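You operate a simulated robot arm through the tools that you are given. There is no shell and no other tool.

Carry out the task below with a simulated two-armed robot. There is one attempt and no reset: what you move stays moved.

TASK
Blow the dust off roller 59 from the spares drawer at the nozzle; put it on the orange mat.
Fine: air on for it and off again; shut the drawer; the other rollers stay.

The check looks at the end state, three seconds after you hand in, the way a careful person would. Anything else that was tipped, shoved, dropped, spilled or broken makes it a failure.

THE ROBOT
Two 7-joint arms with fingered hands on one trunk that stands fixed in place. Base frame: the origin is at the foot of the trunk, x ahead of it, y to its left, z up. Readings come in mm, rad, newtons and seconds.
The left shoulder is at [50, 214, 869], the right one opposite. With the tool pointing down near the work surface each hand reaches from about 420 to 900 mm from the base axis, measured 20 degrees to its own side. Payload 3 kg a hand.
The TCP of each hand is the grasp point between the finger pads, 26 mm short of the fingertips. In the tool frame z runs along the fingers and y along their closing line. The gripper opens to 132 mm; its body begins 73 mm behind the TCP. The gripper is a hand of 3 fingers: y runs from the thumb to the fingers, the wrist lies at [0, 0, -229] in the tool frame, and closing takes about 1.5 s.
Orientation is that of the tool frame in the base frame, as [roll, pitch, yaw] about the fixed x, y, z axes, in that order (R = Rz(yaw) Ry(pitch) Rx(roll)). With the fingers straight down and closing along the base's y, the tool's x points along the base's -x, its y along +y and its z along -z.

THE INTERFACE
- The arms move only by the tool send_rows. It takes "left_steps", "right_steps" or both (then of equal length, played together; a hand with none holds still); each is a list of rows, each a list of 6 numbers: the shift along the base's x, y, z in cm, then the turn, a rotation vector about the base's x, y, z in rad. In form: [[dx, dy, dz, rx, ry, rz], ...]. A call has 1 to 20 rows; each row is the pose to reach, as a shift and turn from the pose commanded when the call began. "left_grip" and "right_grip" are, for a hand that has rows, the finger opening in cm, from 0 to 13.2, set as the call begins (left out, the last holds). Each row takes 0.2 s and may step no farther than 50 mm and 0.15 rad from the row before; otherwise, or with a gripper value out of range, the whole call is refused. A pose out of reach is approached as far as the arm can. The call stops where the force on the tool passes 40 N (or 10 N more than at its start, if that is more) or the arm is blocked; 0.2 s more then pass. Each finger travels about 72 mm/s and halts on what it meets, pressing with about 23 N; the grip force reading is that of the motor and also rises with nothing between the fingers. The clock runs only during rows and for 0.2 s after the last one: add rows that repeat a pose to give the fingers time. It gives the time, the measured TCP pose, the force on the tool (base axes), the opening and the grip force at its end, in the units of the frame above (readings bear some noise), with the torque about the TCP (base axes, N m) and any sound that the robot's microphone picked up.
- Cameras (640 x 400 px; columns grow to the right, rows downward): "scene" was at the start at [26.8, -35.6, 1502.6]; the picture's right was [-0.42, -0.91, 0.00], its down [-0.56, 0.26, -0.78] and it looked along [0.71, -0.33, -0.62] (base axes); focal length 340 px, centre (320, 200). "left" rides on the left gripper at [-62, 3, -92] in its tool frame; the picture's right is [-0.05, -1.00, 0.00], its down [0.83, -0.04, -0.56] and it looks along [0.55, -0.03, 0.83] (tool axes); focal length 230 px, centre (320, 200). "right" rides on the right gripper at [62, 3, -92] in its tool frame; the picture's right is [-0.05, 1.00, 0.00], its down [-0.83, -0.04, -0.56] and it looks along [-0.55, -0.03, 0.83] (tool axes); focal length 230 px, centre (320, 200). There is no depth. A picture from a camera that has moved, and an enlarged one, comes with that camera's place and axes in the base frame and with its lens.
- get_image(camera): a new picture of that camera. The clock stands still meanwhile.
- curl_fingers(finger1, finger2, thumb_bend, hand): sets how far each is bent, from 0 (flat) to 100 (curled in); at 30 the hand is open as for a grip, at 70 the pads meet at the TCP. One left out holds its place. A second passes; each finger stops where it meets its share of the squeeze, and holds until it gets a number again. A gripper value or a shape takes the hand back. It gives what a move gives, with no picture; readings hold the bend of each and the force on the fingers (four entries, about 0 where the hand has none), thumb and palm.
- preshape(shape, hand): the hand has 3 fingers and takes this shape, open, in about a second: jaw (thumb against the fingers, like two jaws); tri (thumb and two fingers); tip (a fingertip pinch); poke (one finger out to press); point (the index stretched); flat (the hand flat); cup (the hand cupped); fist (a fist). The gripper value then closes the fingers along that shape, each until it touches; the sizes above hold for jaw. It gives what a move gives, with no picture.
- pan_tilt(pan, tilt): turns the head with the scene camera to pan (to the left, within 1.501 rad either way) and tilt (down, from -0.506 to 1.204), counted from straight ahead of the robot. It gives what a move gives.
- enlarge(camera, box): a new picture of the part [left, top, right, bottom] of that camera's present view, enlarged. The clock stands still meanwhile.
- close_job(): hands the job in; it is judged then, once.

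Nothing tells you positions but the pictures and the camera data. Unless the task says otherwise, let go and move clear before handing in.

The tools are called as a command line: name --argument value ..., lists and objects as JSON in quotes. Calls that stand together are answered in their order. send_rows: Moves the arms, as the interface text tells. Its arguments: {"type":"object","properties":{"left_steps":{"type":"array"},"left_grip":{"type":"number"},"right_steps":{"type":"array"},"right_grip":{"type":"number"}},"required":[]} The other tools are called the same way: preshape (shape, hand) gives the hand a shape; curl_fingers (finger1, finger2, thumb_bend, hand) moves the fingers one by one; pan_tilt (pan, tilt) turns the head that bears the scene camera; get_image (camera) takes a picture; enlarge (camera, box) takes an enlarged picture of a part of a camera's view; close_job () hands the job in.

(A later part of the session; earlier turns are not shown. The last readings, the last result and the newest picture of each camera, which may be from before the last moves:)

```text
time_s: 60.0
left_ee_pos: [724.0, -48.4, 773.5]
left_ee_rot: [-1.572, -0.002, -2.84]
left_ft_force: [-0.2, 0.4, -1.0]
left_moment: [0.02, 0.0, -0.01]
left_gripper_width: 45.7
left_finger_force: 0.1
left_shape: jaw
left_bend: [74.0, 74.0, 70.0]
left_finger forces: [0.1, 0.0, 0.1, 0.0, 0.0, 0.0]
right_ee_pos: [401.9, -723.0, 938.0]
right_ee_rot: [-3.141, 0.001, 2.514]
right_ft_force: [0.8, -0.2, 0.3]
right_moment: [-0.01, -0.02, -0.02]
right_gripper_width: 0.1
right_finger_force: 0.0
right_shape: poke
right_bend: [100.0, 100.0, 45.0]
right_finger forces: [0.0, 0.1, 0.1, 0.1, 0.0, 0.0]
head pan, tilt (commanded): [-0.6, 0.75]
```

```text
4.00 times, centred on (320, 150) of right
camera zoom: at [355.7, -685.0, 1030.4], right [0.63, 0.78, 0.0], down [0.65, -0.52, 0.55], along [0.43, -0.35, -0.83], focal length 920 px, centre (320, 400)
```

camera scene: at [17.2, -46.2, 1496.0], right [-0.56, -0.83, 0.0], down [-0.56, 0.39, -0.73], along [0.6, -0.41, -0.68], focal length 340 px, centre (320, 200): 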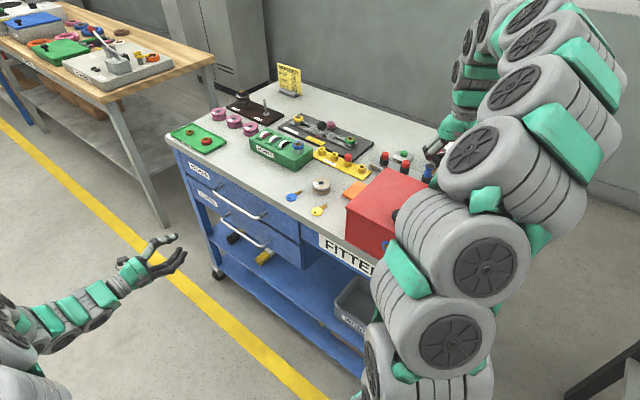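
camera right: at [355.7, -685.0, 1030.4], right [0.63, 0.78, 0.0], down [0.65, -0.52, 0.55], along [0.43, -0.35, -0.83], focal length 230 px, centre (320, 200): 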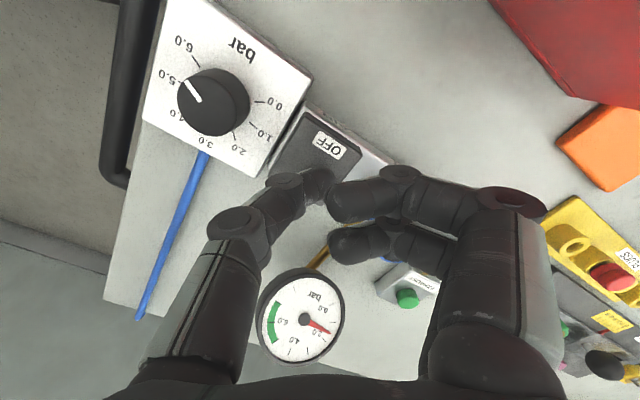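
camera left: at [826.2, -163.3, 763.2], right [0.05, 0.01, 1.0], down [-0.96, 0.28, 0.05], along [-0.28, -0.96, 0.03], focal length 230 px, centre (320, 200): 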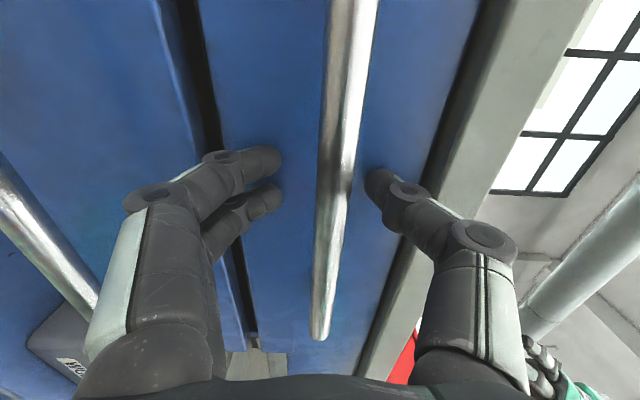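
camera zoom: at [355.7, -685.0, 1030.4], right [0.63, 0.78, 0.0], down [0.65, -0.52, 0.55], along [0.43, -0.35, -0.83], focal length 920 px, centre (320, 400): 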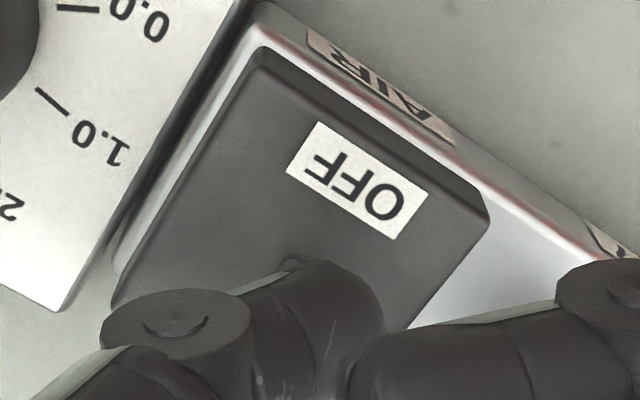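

The air is on — the gauge is climbing past 1.5 bar. I'll back the thumb off the lever, rise, and let the pressure settle.

send_rows --right_steps '[[-0.3, 0.96, 0, 0, 0, 0], [-0.5, 1.6, 1, 0, 0, 0], [-0.5, 1.6, 5, 0, 0, 0], [-0.5, 1.6, 9.5, 0, 0, 0], [-0.5, 1.6, 12, 0, 0, 0]]'

get_image --camera "right"

enlarge --camera "right" --box '[180, 100, 420, 330]'

```text
time_s: 61.2
left_ee_pos: [724.6, -48.6, 773.9]
left_ee_rot: [-1.572, -0.003, -2.84]
left_ft_force: [0.1, -1.4, -0.4]
left_moment: [0.0, 0.02, 0.0]
left_gripper_width: 45.8
left_finger_force: 0.1
left_shape: jaw
left_bend: [74.0, 74.0, 70.0]
left_finger forces: [0.1, 0.0, 0.1, 0.1, 0.1, 0.0]
right_ee_pos: [399.5, -706.0, 1058.9]
right_ee_rot: [-3.141, -0.001, 2.51]
right_ft_force: [-0.5, 0.2, -0.6]
right_moment: [0.01, 0.03, 0.01]
right_gripper_width: 0.0
right_finger_force: 0.1
right_shape: poke
right_bend: [100.0, 100.0, 45.0]
right_finger forces: [0.0, 0.0, 0.0, 0.0, 0.1, 0.0]
head pan, tilt (commanded): [-0.6, 0.75]
```

```text
taken
camera right: at [352.5, -667.9, 1151.7], right [0.63, 0.78, 0.0], down [0.65, -0.52, 0.55], along [0.43, -0.35, -0.83], focal length 230 px, centre (320, 200)
```

right: 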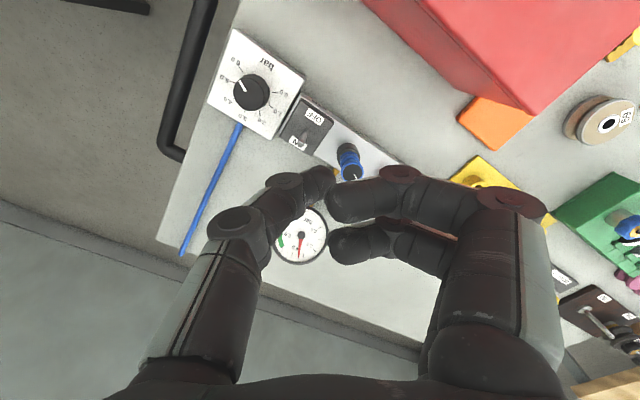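

```text
1.74 times, centred on (300, 215) of right
camera zoom: at [352.5, -667.9, 1151.7], right [0.63, 0.78, 0.0], down [0.65, -0.52, 0.55], along [0.43, -0.35, -0.83], focal length 400 px, centre (355, 174)
```

zoom: 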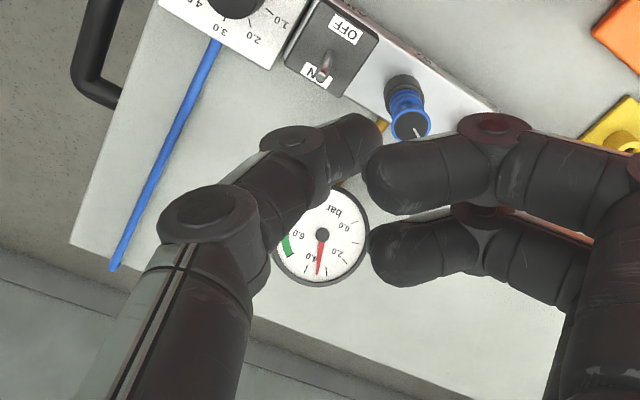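

The gauge is at about 3.5 bar and rising, and a jet is visible at the blue nozzle. I'll open the right hand to jaw shape and go to above roller 59 on the bench, turning so the fingers will miss the keys and mat.

preshape --hand "right" --shape "jaw"

send_rows --right_steps '[[2.65, 3.1, 0, 0, 0, -0.0925], [5.3, 6.2, 0, 0, 0, -0.185], [7.95, 9.3, 0, 0, 0, -0.2775], [10.6, 12.4, 0, 0, 0, -0.37], [13.25, 15.5, 0, 0, 0, -0.4625], [15.9, 18.6, 0, 0, 0, -0.555], [18.55, 21.7, -1, 0, 0, -0.6475], [21.2, 24.85, -2.5, 0, 0, -0.74], [21.2, 24.85, -5.5, 0, 0, -0.74], [21.2, 24.85, -5.5, 0, 0, -0.74]]' --right_grip 7.8

get_image --camera "right"

enlarge --camera "scene" --box '[260, 90, 480, 230]'

```text
time_s: 62.1
left_ee_pos: [724.7, -48.2, 772.3]
left_ee_rot: [-1.573, -0.002, -2.84]
left_ft_force: [0.6, 0.2, 0.2]
left_moment: [0.01, -0.03, 0.02]
left_gripper_width: 46.0
left_finger_force: 0.0
left_shape: jaw
left_bend: [74.0, 74.0, 70.0]
left_finger forces: [0.0, 0.0, 0.0, 0.0, 0.0, 0.0]
right_ee_pos: [398.6, -705.9, 1057.9]
right_ee_rot: [3.141, 0.0, 2.512]
right_ft_force: [-0.4, 0.6, 0.4]
right_moment: [0.02, 0.0, 0.0]
right_gripper_width: 131.8
right_finger_force: 0.1
right_shape: jaw
right_bend: [30.0, 30.0, 30.0]
right_finger forces: [0.1, 0.0, 0.0, 0.0, 0.1, 0.0]
head pan, tilt (commanded): [-0.6, 0.75]
```

```text
time_s: 64.3
left_ee_pos: [724.6, -48.2, 772.2]
left_ee_rot: [-1.573, -0.002, -2.839]
left_ft_force: [-0.1, -0.2, 0.7]
left_moment: [-0.01, -0.02, -0.01]
left_gripper_width: 45.8
left_finger_force: 0.1
left_shape: jaw
left_bend: [74.0, 74.0, 70.0]
left_finger forces: [0.1, 0.0, 0.0, 0.0, 0.0, 0.1]
right_ee_pos: [610.3, -458.6, 1001.2]
right_ee_rot: [3.141, 0.0, 1.771]
right_ft_force: [1.3, -0.6, -0.8]
right_moment: [0.02, 0.01, 0.0]
right_gripper_width: 78.6
right_finger_force: 0.0
right_shape: jaw
right_bend: [71.0, 71.0, 70.0]
right_finger forces: [0.0, 0.0, 0.0, 0.0, 0.0, 0.0]
head pan, tilt (commanded): [-0.6, 0.75]
```

```text
taken
camera right: at [601.4, -399.1, 1094.5], right [0.99, 0.15, 0.0], down [0.12, -0.82, 0.56], along [0.08, -0.55, -0.83], focal length 230 px, centre (320, 200)
```

right: 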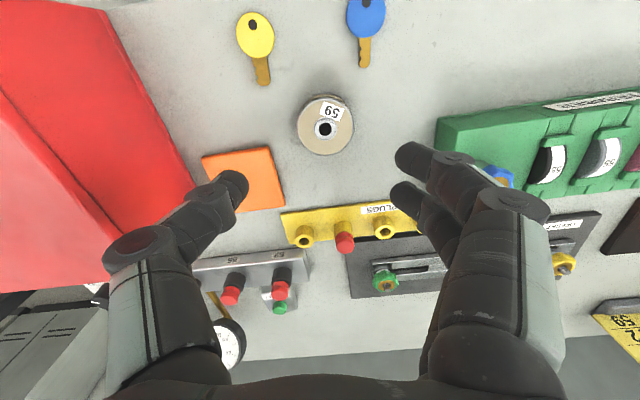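

```text
2.86 times, centred on (370, 160) of scene
camera zoom: at [17.2, -46.2, 1496.0], right [-0.56, -0.83, 0.0], down [-0.56, 0.39, -0.73], along [0.6, -0.41, -0.68], focal length 971 px, centre (177, 314)
```

zoom: 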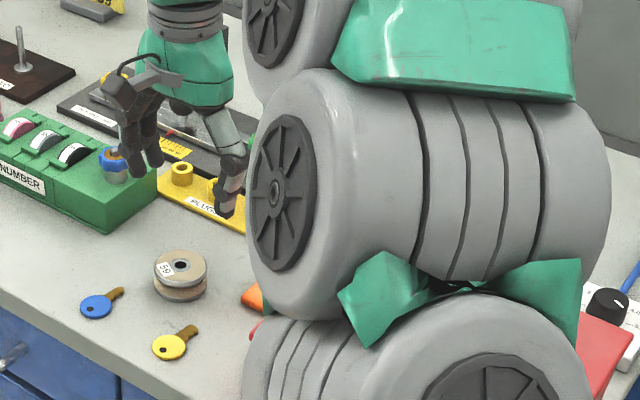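

Roller 59 is centred almost under the hand at about (613,-457). I'll lower to 940 and check the alignment.

send_rows --right_steps '[[0.1, 0.05, -2, 0, 0, 0], [0.25, 0.1, -4, 0, 0, 0], [0.25, 0.1, -6, 0, 0, 0], [0.25, 0.1, -6, 0, 0, 0]]'

get_image --camera "right"

enlarge --camera "scene" --box '[270, 130, 390, 210]'

```text
time_s: 65.3
left_ee_pos: [725.6, -47.5, 773.7]
left_ee_rot: [-1.572, -0.001, -2.839]
left_ft_force: [-0.1, -0.1, 0.0]
left_moment: [0.0, 0.0, 0.01]
left_gripper_width: 45.7
left_finger_force: 0.0
left_shape: jaw
left_bend: [74.0, 74.0, 70.0]
left_finger forces: [0.0, 0.1, 0.0, 0.0, 0.0, 0.0]
right_ee_pos: [611.9, -458.7, 941.2]
right_ee_rot: [-3.141, -0.001, 1.771]
right_ft_force: [-0.1, 0.6, 0.2]
right_moment: [-0.03, 0.02, 0.0]
right_gripper_width: 78.4
right_finger_force: 0.1
right_shape: jaw
right_bend: [71.0, 71.0, 70.0]
right_finger forces: [0.1, 0.1, 0.0, 0.0, 0.0, 0.0]
head pan, tilt (commanded): [-0.6, 0.75]
```

```text
taken
camera right: at [603.7, -398.1, 1033.9], right [0.99, 0.15, 0.0], down [0.12, -0.82, 0.56], along [0.08, -0.55, -0.83], focal length 230 px, centre (320, 200)
```

right: 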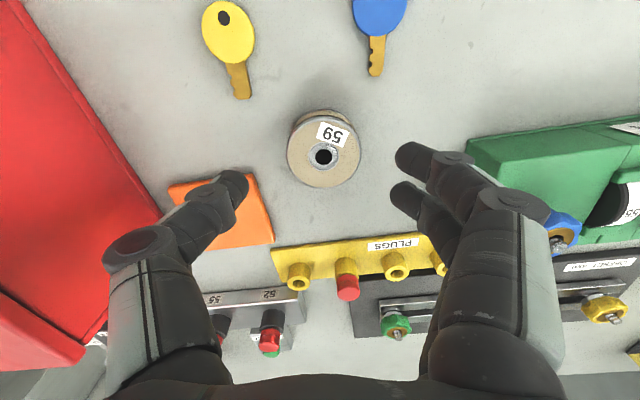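

```text
5.00 times, centred on (330, 170) of scene
camera zoom: at [17.2, -46.2, 1496.0], right [-0.56, -0.83, 0.0], down [-0.56, 0.39, -0.73], along [0.6, -0.41, -0.68], focal length 1699 px, centre (270, 350)
```

zoom: 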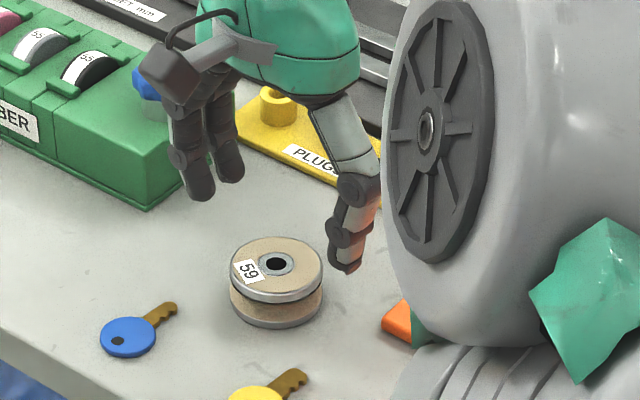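

Alignment is within 2–3 mm. I'll correct that and descend to grasp height.

send_rows --right_steps '[[0.2, 0.05, -1.5, 0, 0, 0], [0.2, 0.05, -3, 0, 0, 0], [0.2, 0.05, -4, 0, 0, 0], [0.2, 0.05, -4.7, 0, 0, 0], [0.2, 0.05, -4.7, 0, 0, 0]]'

get_image --camera "right"

enlarge --camera "scene" --box '[270, 130, 390, 210]'

```text
time_s: 66.5
left_ee_pos: [724.6, -48.8, 772.5]
left_ee_rot: [-1.573, -0.002, -2.84]
left_ft_force: [0.6, -0.6, 0.0]
left_moment: [0.0, 0.01, 0.0]
left_gripper_width: 45.8
left_finger_force: 0.1
left_shape: jaw
left_bend: [74.0, 74.0, 70.0]
left_finger forces: [0.0, 0.0, 0.0, 0.1, 0.1, 0.0]
right_ee_pos: [613.7, -458.3, 894.7]
right_ee_rot: [3.141, 0.0, 1.773]
right_ft_force: [0.0, 0.1, 0.5]
right_moment: [0.01, 0.01, 0.02]
right_gripper_width: 78.7
right_finger_force: 0.0
right_shape: jaw
right_bend: [71.0, 71.0, 70.0]
right_finger forces: [0.1, 0.0, 0.0, 0.0, 0.0, 0.1]
head pan, tilt (commanded): [-0.6, 0.75]
```

```text
taken
camera right: at [605.6, -397.2, 987.8], right [0.99, 0.15, 0.0], down [0.12, -0.82, 0.56], along [0.08, -0.55, -0.83], focal length 230 px, centre (320, 200)
```

right: 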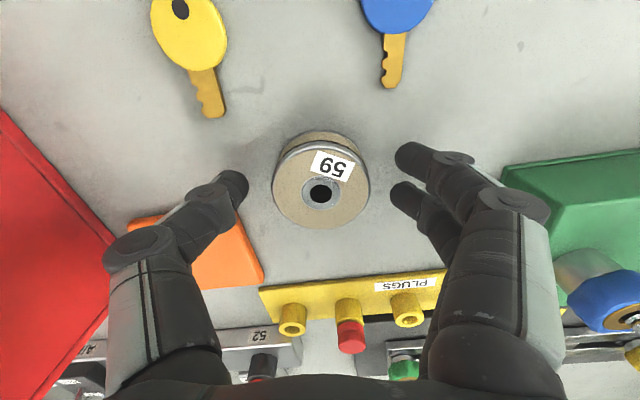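

```text
5.00 times, centred on (330, 170) of scene
camera zoom: at [17.2, -46.2, 1496.0], right [-0.56, -0.83, 0.0], down [-0.56, 0.39, -0.73], along [0.6, -0.41, -0.68], focal length 1699 px, centre (270, 350)
```

zoom: 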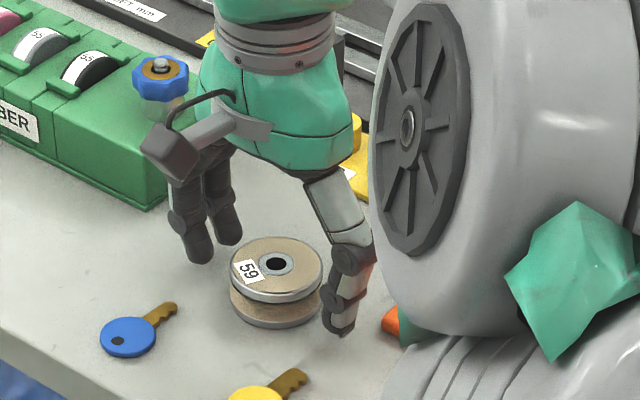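

The roller is centred between thumb and the two fingers, all clear of keys and mat. Closing the grip.

send_rows --right_steps '[[0, 0, 0, 0, 0, 0], [0, 0, 0, 0, 0, 0], [0, 0, 0, 0, 0, 0], [0, 0, 0, 0, 0, 0], [0, 0, 0, 0, 0, 0]]' --right_grip 3

get_image --camera "right"

```text
time_s: 67.7
left_ee_pos: [725.1, -48.1, 773.2]
left_ee_rot: [-1.572, -0.003, -2.84]
left_ft_force: [-0.5, 0.8, -0.3]
left_moment: [-0.01, -0.03, 0.01]
left_gripper_width: 45.6
left_finger_force: 0.0
left_shape: jaw
left_bend: [74.0, 74.0, 70.0]
left_finger forces: [0.0, 0.0, 0.0, 0.0, 0.1, 0.0]
right_ee_pos: [614.9, -457.7, 894.6]
right_ee_rot: [-3.141, 0.0, 1.773]
right_ft_force: [0.3, 0.8, -0.4]
right_moment: [-0.01, 0.03, 0.01]
right_gripper_width: 41.9
right_finger_force: 22.9
right_shape: jaw
right_bend: [74.0, 74.0, 70.0]
right_finger forces: [10.0, 9.7, 0.0, 0.1, 21.3, 0.0]
head pan, tilt (commanded): [-0.6, 0.75]
```

```text
taken
camera right: at [605.6, -397.2, 987.8], right [0.99, 0.15, 0.0], down [0.12, -0.82, 0.56], along [0.08, -0.55, -0.83], focal length 230 px, centre (320, 200)
```

right: 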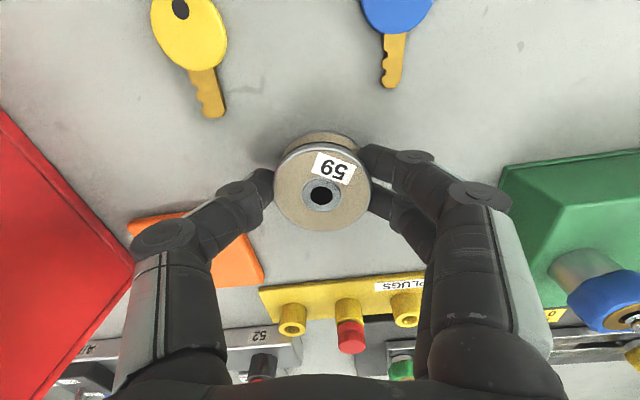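

The grip is firm in the groove (22 N, three contacts). I'll lift and carry the roller over to about 80 mm above the nozzle, turning the hand back on the way.

send_rows --right_steps '[[0, 0, 2, 0, 0, 0], [0, 0, 6, 0, 0, 0], [0, 0, 10.5, 0, 0, 0], [0, 0, 14.5, 0, 0, 0], [-1.5, -2.5, 16.5, 0, 0, 0.08], [-3.5, -5.7, 16.5, 0, 0, 0.17], [-5.5, -9.0, 16.5, 0, 0, 0.27], [-7.5, -12.3, 16.5, 0, 0, 0.37], [-9.5, -15.6, 16.5, 0, 0, 0.47], [-11.5, -18.9, 16.5, 0, 0, 0.57], [-13.5, -22.2, 16.5, 0, 0, 0.66], [-15.4, -25.3, 16.5, 0, 0, 0.74], [-15.4, -25.3, 15.0, 0, 0, 0.74], [-15.4, -25.3, 15.0, 0, 0, 0.74]]'

get_image --camera "right"

get_image --camera "scene"

```text
time_s: 70.7
left_ee_pos: [724.8, -48.0, 773.6]
left_ee_rot: [-1.574, -0.004, -2.84]
left_ft_force: [-0.4, -0.5, 0.2]
left_moment: [0.0, 0.0, 0.01]
left_gripper_width: 45.8
left_finger_force: 0.0
left_shape: jaw
left_bend: [74.0, 74.0, 70.0]
left_finger forces: [0.0, 0.0, 0.0, 0.0, 0.0, 0.0]
right_ee_pos: [460.1, -710.4, 1043.8]
right_ee_rot: [3.141, 0.0, 2.511]
right_ft_force: [-0.9, 0.0, -2.2]
right_moment: [0.0, 0.03, 0.0]
right_gripper_width: 41.3
right_finger_force: 22.8
right_shape: jaw
right_bend: [74.0, 74.0, 70.0]
right_finger forces: [14.1, 13.8, 0.0, 0.0, 20.9, 0.1]
head pan, tilt (commanded): [-0.6, 0.75]
```

```text
taken
camera right: at [413.0, -671.6, 1137.5], right [0.63, 0.78, 0.0], down [0.65, -0.52, 0.56], along [0.43, -0.35, -0.83], focal length 230 px, centre (320, 200)
```

right: 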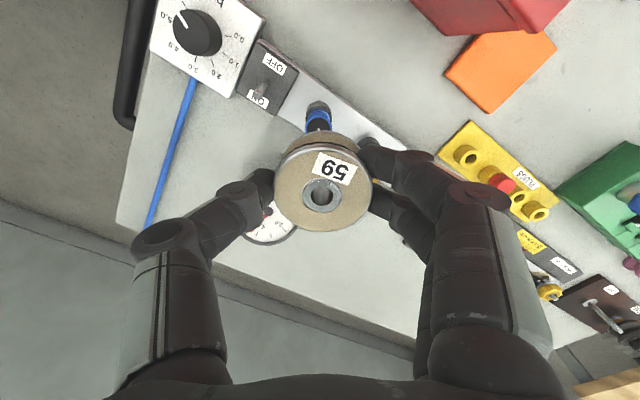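

```text
taken
camera scene: at [17.2, -46.3, 1496.0], right [-0.56, -0.83, 0.0], down [-0.56, 0.39, -0.73], along [0.6, -0.41, -0.68], focal length 340 px, centre (320, 200)
```

scene: 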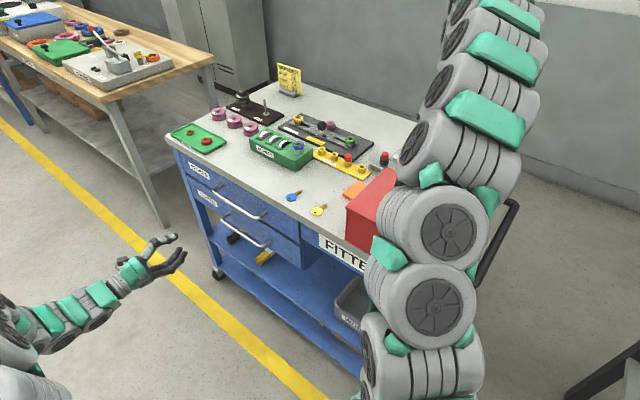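

The roller hangs directly over the nozzle, about 80 mm above the mouth. I'll zoom in to see the jet, the gauge and the roller's state.

enlarge --camera "right" --box '[230, 60, 410, 250]'

send_rows --right_steps '[[0, 0, -1.5, 0, 0, 0], [0, 0, -3, 0, 0, 0], [0, 0, -4, 0, 0, 0], [0, 0, -4, 0, 0, 0], [0, 0, -4, 0, 0, 0]]'

enlarge --camera "right" --box '[230, 60, 410, 250]'

```text
2.11 times, centred on (320, 155) of right
camera zoom: at [413.0, -671.6, 1137.5], right [0.63, 0.78, 0.0], down [0.65, -0.52, 0.56], along [0.43, -0.35, -0.83], focal length 484 px, centre (320, 295)
```

zoom: 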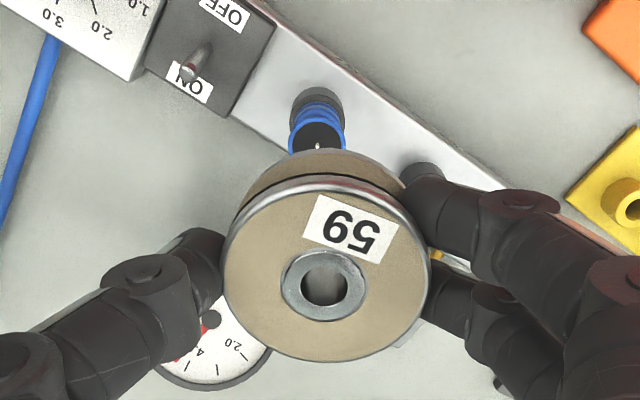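

```text
time_s: 71.9
left_ee_pos: [725.0, -48.5, 773.1]
left_ee_rot: [-1.574, -0.002, -2.84]
left_ft_force: [-0.8, 0.3, 0.4]
left_moment: [0.0, 0.0, -0.02]
left_gripper_width: 45.9
left_finger_force: 0.0
left_shape: jaw
left_bend: [74.0, 74.0, 70.0]
left_finger forces: [0.0, 0.0, 0.0, 0.0, 0.1, 0.0]
right_ee_pos: [458.9, -709.0, 1004.5]
right_ee_rot: [3.141, 0.0, 2.512]
right_ft_force: [0.1, -0.2, -1.8]
right_moment: [0.02, 0.03, 0.0]
right_gripper_width: 41.4
right_finger_force: 23.2
right_shape: jaw
right_bend: [74.0, 74.0, 70.0]
right_finger forces: [14.4, 14.8, 0.1, 0.1, 20.7, 0.0]
head pan, tilt (commanded): [-0.6, 0.75]
```

```text
2.11 times, centred on (320, 155) of right
camera zoom: at [411.9, -670.6, 1097.9], right [0.63, 0.78, 0.0], down [0.65, -0.52, 0.56], along [0.43, -0.35, -0.83], focal length 484 px, centre (320, 295)
```

zoom: 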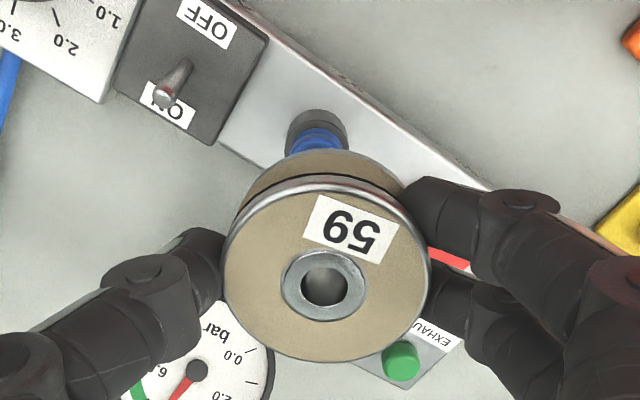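

The gauge is near 5 bar and the roller is about 40 mm over the nozzle. I'll hold it there in the jet for a few seconds and look for the dust to go.

send_rows --right_steps '[[0, 0, 0, 0, 0, 0], [0, 0, 0, 0, 0, 0], [0, 0, 0, 0, 0, 0], [0, 0, 0, 0, 0, 0], [0, 0, 0, 0, 0, 0], [0, 0, 0, 0, 0, 0], [0, 0, 0, 0, 0, 0], [0, 0, 0, 0, 0, 0], [0, 0, 0, 0, 0, 0], [0, 0, 0, 0, 0, 0]]'

enlarge --camera "right" --box '[230, 60, 410, 250]'

get_image --camera "right"

```text
time_s: 74.1
left_ee_pos: [724.7, -47.6, 772.2]
left_ee_rot: [-1.573, -0.004, -2.839]
left_ft_force: [0.7, 0.1, 0.7]
left_moment: [-0.03, -0.02, -0.01]
left_gripper_width: 45.4
left_finger_force: 0.1
left_shape: jaw
left_bend: [74.0, 74.0, 70.0]
left_finger forces: [0.0, 0.1, 0.0, 0.0, 0.0, 0.0]
right_ee_pos: [459.4, -709.3, 1004.7]
right_ee_rot: [3.14, 0.001, 2.511]
right_ft_force: [-0.9, -0.8, -2.2]
right_moment: [-0.01, 0.0, 0.0]
right_gripper_width: 41.3
right_finger_force: 22.5
right_shape: jaw
right_bend: [74.0, 74.0, 70.0]
right_finger forces: [14.5, 15.0, 0.0, 0.0, 20.7, 0.1]
head pan, tilt (commanded): [-0.6, 0.75]
```

```text
2.11 times, centred on (320, 155) of right
camera zoom: at [412.0, -670.6, 1097.9], right [0.63, 0.78, 0.0], down [0.65, -0.52, 0.56], along [0.43, -0.35, -0.83], focal length 484 px, centre (320, 295)
```

zoom: 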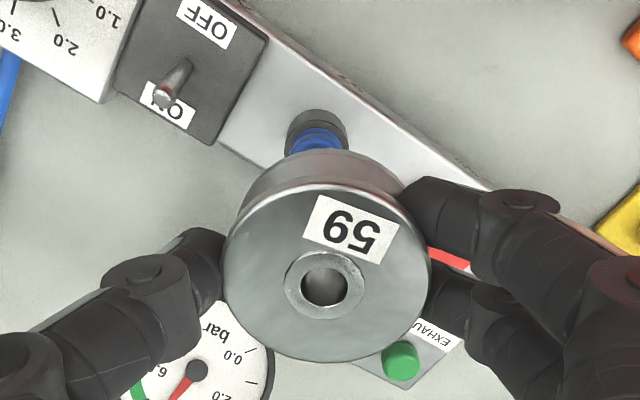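

```text
taken
camera right: at [412.0, -670.6, 1097.9], right [0.63, 0.78, 0.0], down [0.65, -0.52, 0.56], along [0.43, -0.35, -0.83], focal length 230 px, centre (320, 200)
```

right: 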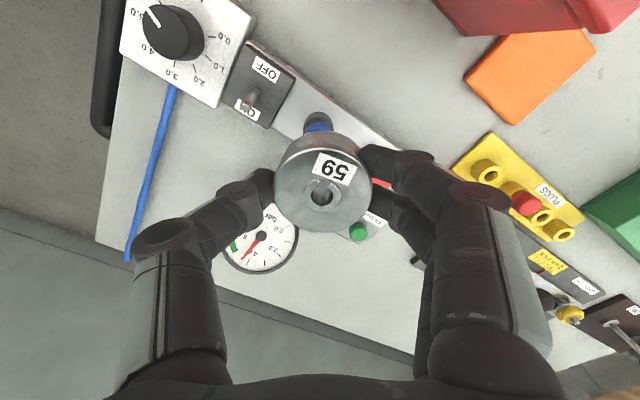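

The dust has come off — roller 59 is now bright metal all over. I'll give it one more second in the jet, then lift and turn the hand so its thumb, fingers and camera stay clear of the red box when placing on the mat.

send_rows --right_steps '[[0, 0, 0, 0, 0, 0], [0, 0, 0, 0, 0, 0], [0, 0, 0, 0, 0, 0], [0, 0, 0, 0, 0, 0], [0, 0, 0, 0, 0, 0], [0, 0, 0, 0, 0, 0], [0, 0, 2, 0, 0, 0], [0, 0, 5, 0, 0, 0], [0, 0, 7, 0, 0, 0]]'

send_rows --right_steps '[[0.7, 1.5, 0, 0, 0, -0.14], [1.4, 3.0, 0, 0, 0, -0.28], [2.1, 4.5, 0, 0, 0, -0.42], [2.8, 6.0, 0, 0, 0, -0.56], [3.5, 7.5, 0, 0, 0, -0.7], [4.2, 9.0, 0, 0, 0, -0.84], [4.9, 10.5, 0, 0, 0, -0.98], [5.6, 12.0, 0, 0, 0, -1.12], [6.3, 13.5, 0, 0, 0, -1.26], [7.0, 15.0, 0, 0, 0, -1.4], [7.6, 16.3, 0, 0, 0, -1.54], [8.0, 17.5, 0, 0, 0, -1.68], [8.0, 17.5, 0, 0, 0, -1.712], [8.0, 17.5, 0, 0, 0, -1.712]]'

get_image --camera "right"

get_image --camera "scene"

```text
time_s: 76.1
left_ee_pos: [725.2, -48.0, 772.7]
left_ee_rot: [-1.575, -0.003, -2.84]
left_ft_force: [0.3, -0.2, -0.5]
left_moment: [-0.03, -0.02, -0.01]
left_gripper_width: 45.7
left_finger_force: 0.0
left_shape: jaw
left_bend: [74.0, 74.0, 70.0]
left_finger forces: [0.0, 0.0, 0.0, 0.0, 0.1, 0.0]
right_ee_pos: [460.0, -710.1, 1075.4]
right_ee_rot: [-3.141, 0.001, 2.511]
right_ft_force: [-0.3, 0.7, -2.4]
right_moment: [0.03, -0.01, -0.01]
right_gripper_width: 41.2
right_finger_force: 22.5
right_shape: jaw
right_bend: [74.0, 74.0, 70.0]
right_finger forces: [14.6, 15.2, 0.0, 0.1, 20.6, 0.0]
head pan, tilt (commanded): [-0.6, 0.75]
```

```text
time_s: 79.1
left_ee_pos: [726.0, -46.7, 774.1]
left_ee_rot: [-1.573, -0.004, -2.839]
left_ft_force: [0.9, -0.2, 0.5]
left_moment: [0.06, -0.01, 0.01]
left_gripper_width: 45.6
left_finger_force: 0.0
left_shape: jaw
left_bend: [74.0, 74.0, 70.0]
left_finger forces: [0.0, 0.0, 0.0, 0.1, 0.0, 0.1]
right_ee_pos: [540.7, -534.2, 1075.4]
right_ee_rot: [-3.142, -0.002, 0.799]
right_ft_force: [-0.2, 0.0, -1.9]
right_moment: [0.01, 0.02, 0.02]
right_gripper_width: 40.9
right_finger_force: 23.1
right_shape: jaw
right_bend: [74.0, 74.0, 70.0]
right_finger forces: [15.3, 15.9, 0.1, 0.0, 19.8, 0.0]
head pan, tilt (commanded): [-0.6, 0.75]
```

```text
taken
camera right: at [586.2, -493.9, 1167.5], right [0.68, -0.73, 0.0], down [-0.61, -0.57, 0.56], along [-0.41, -0.38, -0.83], focal length 230 px, centre (320, 200)
```

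right: 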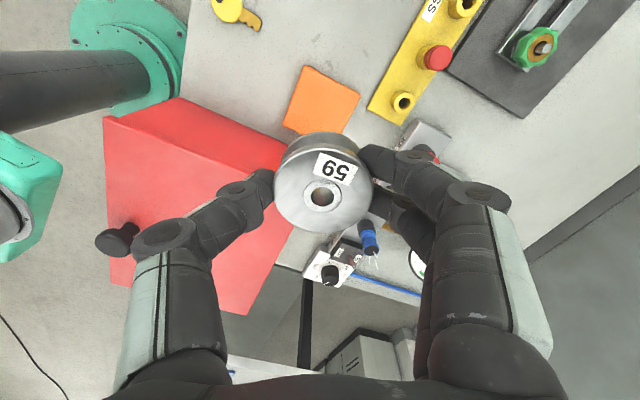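

```text
taken
camera scene: at [17.2, -46.2, 1496.0], right [-0.56, -0.83, 0.0], down [-0.56, 0.39, -0.73], along [0.6, -0.41, -0.68], focal length 340 px, centre (320, 200)
```

scene: 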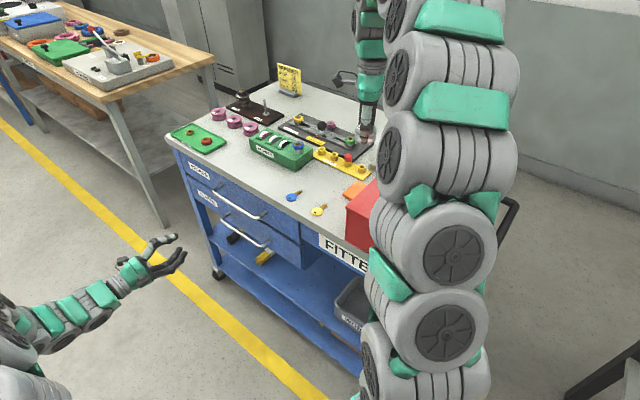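

The hand is turned with its camera away from the box, and the clean roller is right over the mat (centre ≈ (537.5,-536.5)). I'll lower to about 15 mm above the mat and check clearance.

send_rows --right_steps '[[-0.05, -0.1, -4, 0, 0, 0], [-0.1, -0.1, -8, 0, 0, 0], [-0.1, -0.1, -11.5, 0, 0, 0], [-0.1, -0.1, -14, 0, 0, 0], [-0.1, -0.1, -16, 0, 0, 0], [-0.1, -0.1, -16, 0, 0, 0]]'

get_image --camera "right"

enlarge --camera "scene" --box '[290, 120, 430, 230]'

```text
time_s: 80.5
left_ee_pos: [726.8, -48.0, 773.3]
left_ee_rot: [-1.572, -0.002, -2.838]
left_ft_force: [0.4, -1.0, -0.2]
left_moment: [-0.01, 0.0, -0.04]
left_gripper_width: 45.7
left_finger_force: 0.1
left_shape: jaw
left_bend: [74.0, 74.0, 70.0]
left_finger forces: [0.1, 0.1, 0.0, 0.0, 0.1, 0.0]
right_ee_pos: [538.5, -535.6, 916.7]
right_ee_rot: [3.139, 0.0, 0.8]
right_ft_force: [-0.1, 0.3, -3.1]
right_moment: [0.01, 0.0, 0.02]
right_gripper_width: 41.1
right_finger_force: 23.1
right_shape: jaw
right_bend: [74.0, 74.0, 71.0]
right_finger forces: [16.4, 16.9, 0.0, 0.1, 19.6, 0.1]
head pan, tilt (commanded): [-0.6, 0.75]
```

```text
taken
camera right: at [584.6, -495.0, 1008.4], right [0.68, -0.73, 0.0], down [-0.61, -0.57, 0.56], along [-0.41, -0.38, -0.83], focal length 230 px, centre (320, 200)
```

right: 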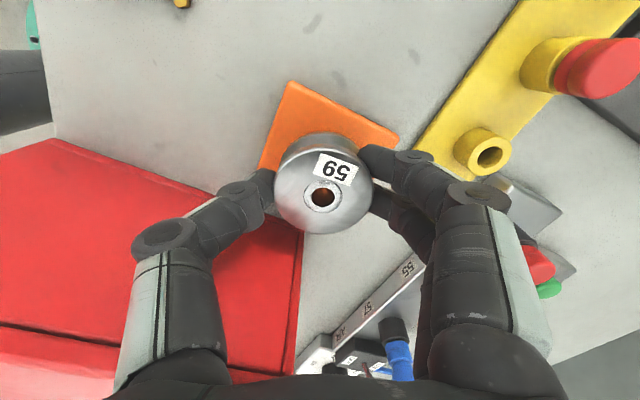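

```text
3.64 times, centred on (360, 175) of scene
camera zoom: at [17.2, -46.2, 1496.0], right [-0.56, -0.83, 0.0], down [-0.56, 0.39, -0.73], along [0.6, -0.41, -0.68], focal length 1236 px, centre (174, 291)
```

zoom: 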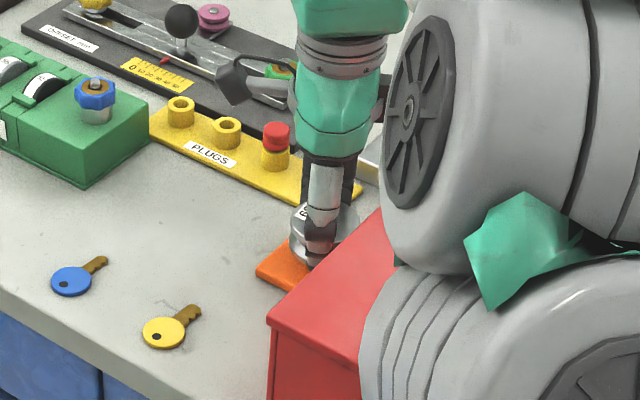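

The roller is centred over the mat with clear space to the box. Lowering gently until it touches.

send_rows --right_steps '[[0, 0, -0.6, 0, 0, 0], [0, 0, -1.1, 0, 0, 0], [0, 0, -1.4, 0, 0, 0], [0, 0, -1.5, 0, 0, 0]]'

```text
time_s: 81.5
left_ee_pos: [723.3, -48.1, 773.3]
left_ee_rot: [-1.573, -0.001, -2.838]
left_ft_force: [0.3, 0.7, -0.3]
left_moment: [-0.02, 0.03, 0.0]
left_gripper_width: 45.6
left_finger_force: 0.1
left_shape: jaw
left_bend: [74.0, 74.0, 70.0]
left_finger forces: [0.0, 0.0, 0.0, 0.1, 0.1, 0.1]
right_ee_pos: [539.4, -535.7, 900.8]
right_ee_rot: [3.141, 0.001, 0.797]
right_ft_force: [-1.6, 1.3, 6.0]
right_moment: [0.0, 0.01, 0.01]
right_gripper_width: 41.2
right_finger_force: 24.1
right_shape: jaw
right_bend: [74.0, 74.0, 71.0]
right_finger forces: [16.9, 17.4, 0.0, 0.1, 21.0, 0.0]
head pan, tilt (commanded): [-0.6, 0.75]
```

The roller is resting on the mat (about 8 N). I'll open the hand just enough to clear the rims.

send_rows --right_steps '[[0, 0, 0.1, 0, 0, 0], [0, 0, 0.1, 0, 0, 0], [0, 0, 0.1, 0, 0, 0], [0, 0, 0.1, 0, 0, 0]]' --right_grip 7

get_image --camera "right"

```text
time_s: 82.5
left_ee_pos: [724.6, -47.4, 772.8]
left_ee_rot: [-1.572, -0.001, -2.84]
left_ft_force: [-0.1, 0.5, 0.5]
left_moment: [0.0, 0.01, 0.01]
left_gripper_width: 45.8
left_finger_force: 0.2
left_shape: jaw
left_bend: [74.0, 74.0, 70.0]
left_finger forces: [0.0, 0.0, 0.1, 0.0, 0.0, 0.0]
right_ee_pos: [539.1, -535.4, 901.2]
right_ee_rot: [3.141, 0.0, 0.8]
right_ft_force: [0.4, -0.1, 0.7]
right_moment: [0.0, 0.0, -0.02]
right_gripper_width: 69.3
right_finger_force: 0.0
right_shape: jaw
right_bend: [72.0, 72.0, 70.0]
right_finger forces: [0.0, 0.0, 0.0, 0.1, 0.0, 0.0]
head pan, tilt (commanded): [-0.6, 0.75]
```

```text
taken
camera right: at [585.3, -494.9, 994.3], right [0.68, -0.73, 0.0], down [-0.61, -0.57, 0.56], along [-0.41, -0.38, -0.83], focal length 230 px, centre (320, 200)
```

right: 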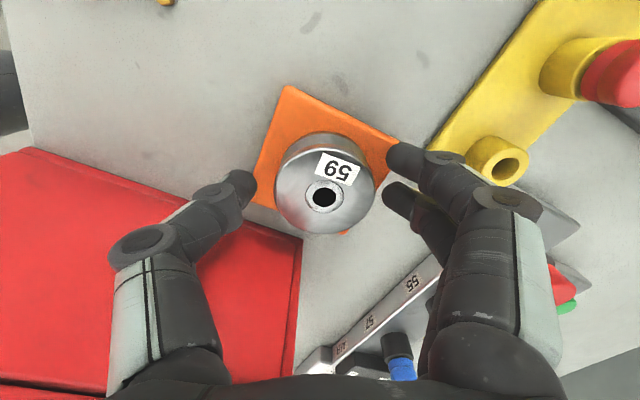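

Released; the clean roller sits upright on the mat. I'll rise straight up, then carry the hand back toward the air switch while turning it.

send_rows --right_steps '[[0, 0, 1, 0, 0, 0], [0, 0, 3, 0, 0, 0], [0, 0, 7, 0, 0, 0], [0, 0, 11.5, 0, 0, 0], [0, 0, 16, 0, 0, 0]]'

get_image --camera "right"

send_rows --right_steps '[[-0.8, -1.4, 0, 0, 0, 0.14], [-1.6, -2.8, 0, 0, 0, 0.28], [-2.4, -4.2, 0, 0, 0, 0.42], [-3.2, -5.6, 0, 0, 0, 0.56], [-4.0, -7.0, 0, 0, 0, 0.7], [-4.8, -8.4, 0, 0, 0, 0.84], [-5.6, -9.8, 0, 0, 0, 0.98], [-6.4, -11.2, 0, 0, 0, 1.12], [-7.2, -12.6, 0, 0, 0, 1.26], [-8.0, -14.0, 0, 0, 0, 1.4], [-8.8, -15.4, 0, 0, 0, 1.54], [-9.6, -16.8, 0, 0, 0, 1.68], [-10.4, -18.2, 0, 0, 0, 1.82], [-11.2, -19.6, 0, 0, 0, 1.96], [-12.0, -21.0, 0, 0, 0, 2.1], [-12.65, -22.2, 0, 0, 0, 2.2], [-12.65, -22.2, 0, 0, 0, 2.2]]'

preshape --hand "right" --shape "poke"

get_image --camera "right"

get_image --camera "scene"

```text
time_s: 83.7
left_ee_pos: [724.9, -48.2, 773.4]
left_ee_rot: [-1.574, -0.001, -2.84]
left_ft_force: [-0.8, 0.7, -0.1]
left_moment: [-0.01, 0.02, -0.01]
left_gripper_width: 45.9
left_finger_force: 0.1
left_shape: jaw
left_bend: [74.0, 74.0, 70.0]
left_finger forces: [0.1, 0.0, 0.0, 0.1, 0.0, 0.0]
right_ee_pos: [539.4, -534.5, 1060.7]
right_ee_rot: [-3.139, 0.0, 0.801]
right_ft_force: [-0.1, 0.3, -0.6]
right_moment: [0.01, 0.0, 0.04]
right_gripper_width: 69.5
right_finger_force: 0.2
right_shape: jaw
right_bend: [72.0, 72.0, 70.0]
right_finger forces: [0.0, 0.0, 0.0, 0.0, 0.0, 0.0]
head pan, tilt (commanded): [-0.6, 0.75]
```

```text
taken
camera right: at [584.0, -494.4, 1153.6], right [0.68, -0.73, 0.0], down [-0.61, -0.57, 0.56], along [-0.41, -0.38, -0.83], focal length 230 px, centre (320, 200)
```

right: 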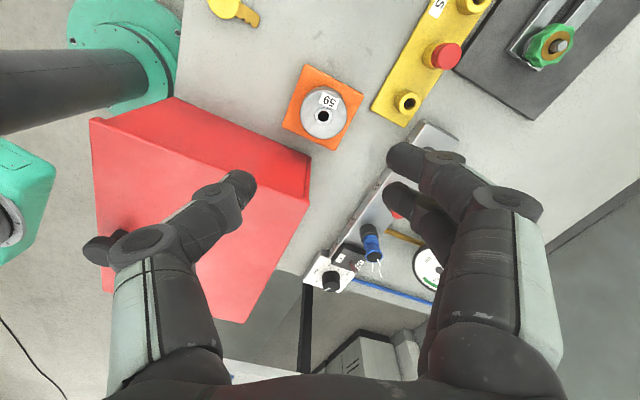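

```text
time_s: 87.3
left_ee_pos: [725.2, -47.3, 772.6]
left_ee_rot: [-1.572, -0.002, -2.841]
left_ft_force: [0.2, -0.7, -0.2]
left_moment: [-0.02, -0.01, 0.0]
left_gripper_width: 45.9
left_finger_force: 0.0
left_shape: jaw
left_bend: [74.0, 74.0, 70.0]
left_finger forces: [0.0, 0.1, 0.0, 0.0, 0.0, 0.0]
right_ee_pos: [412.4, -758.4, 1061.8]
right_ee_rot: [-3.141, 0.0, 3.001]
right_ft_force: [-1.2, -0.6, -0.9]
right_moment: [-0.01, 0.02, 0.02]
right_gripper_width: 69.6
right_finger_force: 0.2
right_shape: jaw
right_bend: [72.0, 72.0, 70.0]
right_finger forces: [0.1, 0.0, 0.0, 0.1, 0.0, 0.0]
head pan, tilt (commanded): [-0.6, 0.75]
```

```text
time_s: 88.2
left_ee_pos: [725.2, -48.5, 772.5]
left_ee_rot: [-1.572, -0.001, -2.839]
left_ft_force: [0.1, 0.5, 0.2]
left_moment: [0.0, -0.01, 0.0]
left_gripper_width: 45.7
left_finger_force: 0.1
left_shape: jaw
left_bend: [74.0, 74.0, 70.0]
left_finger forces: [0.0, 0.0, 0.0, 0.0, 0.0, 0.0]
right_ee_pos: [411.9, -757.8, 1061.3]
right_ee_rot: [3.141, 0.001, 3.0]
right_ft_force: [-0.6, -0.6, 0.3]
right_moment: [-0.02, -0.02, 0.0]
right_gripper_width: 0.0
right_finger_force: 0.1
right_shape: poke
right_bend: [100.0, 100.0, 45.0]
right_finger forces: [0.1, 0.0, 0.0, 0.0, 0.0, 0.0]
head pan, tilt (commanded): [-0.6, 0.75]
```

```text
taken
camera right: at [352.3, -746.7, 1154.8], right [0.19, 0.98, 0.0], down [0.82, -0.16, 0.56], along [0.55, -0.11, -0.83], focal length 230 px, centre (320, 200)
```

right: 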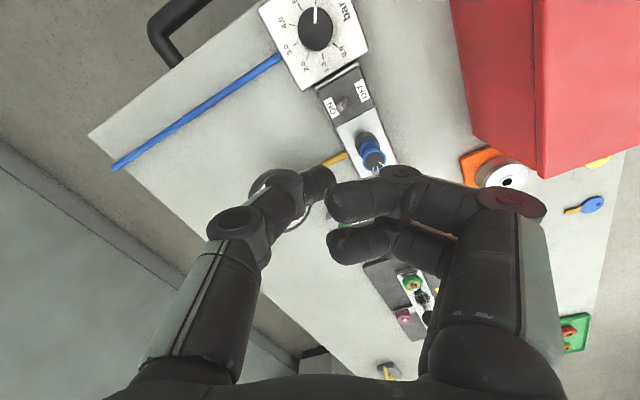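

```text
taken
camera scene: at [17.2, -46.2, 1496.0], right [-0.56, -0.83, 0.0], down [-0.56, 0.39, -0.73], along [0.6, -0.41, -0.68], focal length 340 px, centre (320, 200)
```

scene: 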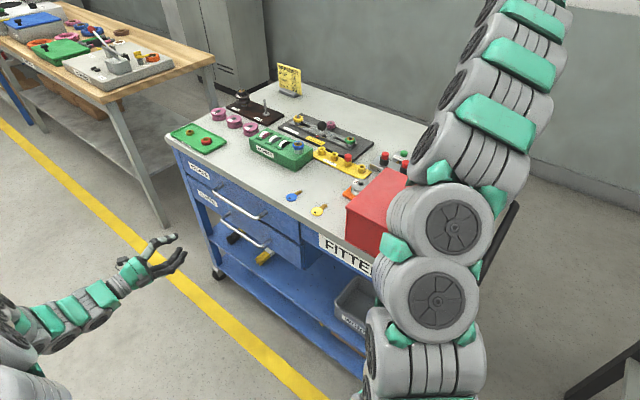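

The roller is safely on the mat and the jet is still on. I'll zoom in on the lever in its ON position and the space behind it.

enlarge --camera "right" --box '[290, 60, 410, 180]'

enlarge --camera "right" --box '[220, 60, 420, 260]'

```text
3.33 times, centred on (350, 120) of right
camera zoom: at [352.3, -746.7, 1154.8], right [0.19, 0.98, 0.0], down [0.82, -0.16, 0.56], along [0.55, -0.11, -0.83], focal length 767 px, centre (220, 467)
```

zoom: 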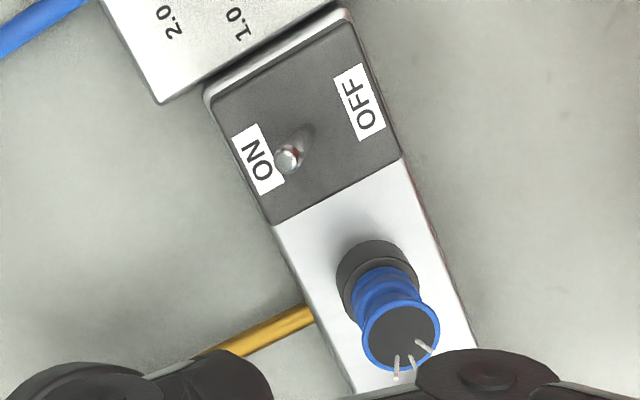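

```text
2.00 times, centred on (320, 160) of right
camera zoom: at [352.3, -746.7, 1154.8], right [0.19, 0.98, 0.0], down [0.82, -0.16, 0.56], along [0.55, -0.11, -0.83], focal length 460 px, centre (320, 280)
```

zoom: 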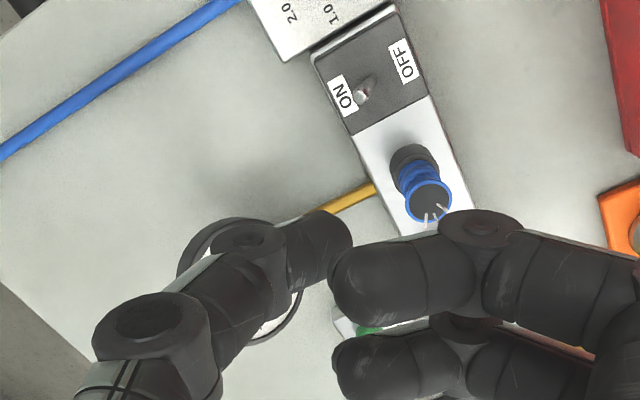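

The lever tip is now at about (404,-737,915) on the ON side, and my thumb is 22 mm behind it. I'll lower straight down behind the lever.

send_rows --right_steps '[[0, 0, -3.5, 0, 0, 0], [0, 0, -7, 0, 0, 0], [0, 0, -10, 0, 0, 0], [0, 0, -11.7, 0, 0, 0], [0, 0, -12.6, 0, 0, 0]]'

get_image --camera "right"

enlarge --camera "right" --box '[240, 80, 420, 240]'

```text
time_s: 89.4
left_ee_pos: [724.7, -48.7, 773.3]
left_ee_rot: [-1.573, -0.002, -2.838]
left_ft_force: [0.9, -0.3, -0.4]
left_moment: [0.0, 0.02, -0.01]
left_gripper_width: 45.6
left_finger_force: 0.0
left_shape: jaw
left_bend: [74.0, 74.0, 70.0]
left_finger forces: [0.0, 0.0, 0.0, 0.0, 0.0, 0.0]
right_ee_pos: [411.4, -758.1, 933.4]
right_ee_rot: [-3.14, 0.001, 3.0]
right_ft_force: [0.1, 0.1, -0.1]
right_moment: [-0.02, 0.03, 0.02]
right_gripper_width: 0.1
right_finger_force: 0.0
right_shape: poke
right_bend: [100.0, 100.0, 45.0]
right_finger forces: [0.0, 0.0, 0.0, 0.0, 0.0, 0.0]
head pan, tilt (commanded): [-0.6, 0.75]
```

```text
taken
camera right: at [351.8, -746.2, 1026.6], right [0.19, 0.98, 0.0], down [0.82, -0.16, 0.55], along [0.54, -0.11, -0.83], focal length 230 px, centre (320, 200)
```

right: 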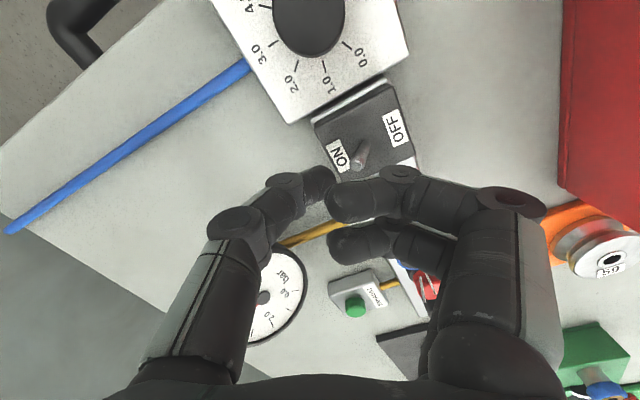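

```text
2.50 times, centred on (330, 160) of right
camera zoom: at [351.8, -746.2, 1026.6], right [0.19, 0.98, 0.0], down [0.82, -0.16, 0.55], along [0.54, -0.11, -0.83], focal length 575 px, centre (295, 300)
```

zoom: 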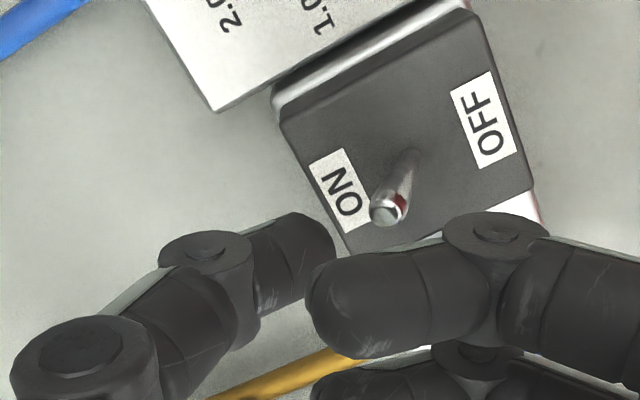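

The thumb is directly behind the lever at lever height. I'll draw it forward toward OFF in small steps.

send_rows --right_steps '[[-0.24, 0.76, 0, 0, 0, 0], [-0.41, 1.34, 0, 0, 0, 0], [-0.56, 1.82, 0, 0, 0, 0], [-0.71, 2.29, 0, 0, 0, 0], [-0.86, 2.77, 0, 0, 0, 0], [-0.98, 3.15, 0, 0, 0, 0], [-1.08, 3.5, 0, 0, 0, 0]]'

get_image --camera "right"

enlarge --camera "right" --box '[230, 80, 430, 330]'

```text
time_s: 91.0
left_ee_pos: [725.6, -47.8, 773.1]
left_ee_rot: [-1.572, -0.003, -2.839]
left_ft_force: [0.0, -0.1, -0.8]
left_moment: [-0.02, -0.02, 0.01]
left_gripper_width: 45.7
left_finger_force: 0.0
left_shape: jaw
left_bend: [74.0, 74.0, 70.0]
left_finger forces: [0.1, 0.0, 0.1, 0.1, 0.0, 0.0]
right_ee_pos: [401.1, -724.7, 936.7]
right_ee_rot: [-3.136, 0.003, 3.0]
right_ft_force: [12.0, -23.9, 6.8]
right_moment: [-0.48, -0.26, -0.01]
right_gripper_width: 0.1
right_finger_force: 0.1
right_shape: poke
right_bend: [100.0, 100.0, 44.0]
right_finger forces: [0.0, 0.0, 0.1, 0.0, 26.2, 0.1]
head pan, tilt (commanded): [-0.6, 0.75]
```

```text
taken
camera right: at [342.4, -713.6, 1029.3], right [0.19, 0.98, -0.01], down [0.81, -0.16, 0.56], along [0.55, -0.11, -0.83], focal length 230 px, centre (320, 200)
```

right: 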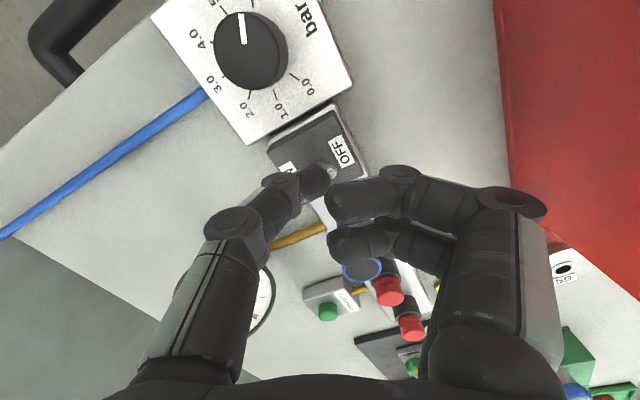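

```text
1.60 times, centred on (330, 205) of right
camera zoom: at [342.4, -713.6, 1029.3], right [0.19, 0.98, -0.01], down [0.81, -0.16, 0.56], along [0.55, -0.11, -0.83], focal length 368 px, centre (304, 192)
```

zoom: 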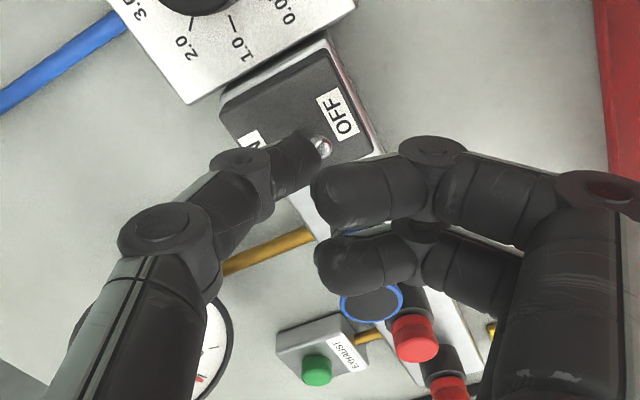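

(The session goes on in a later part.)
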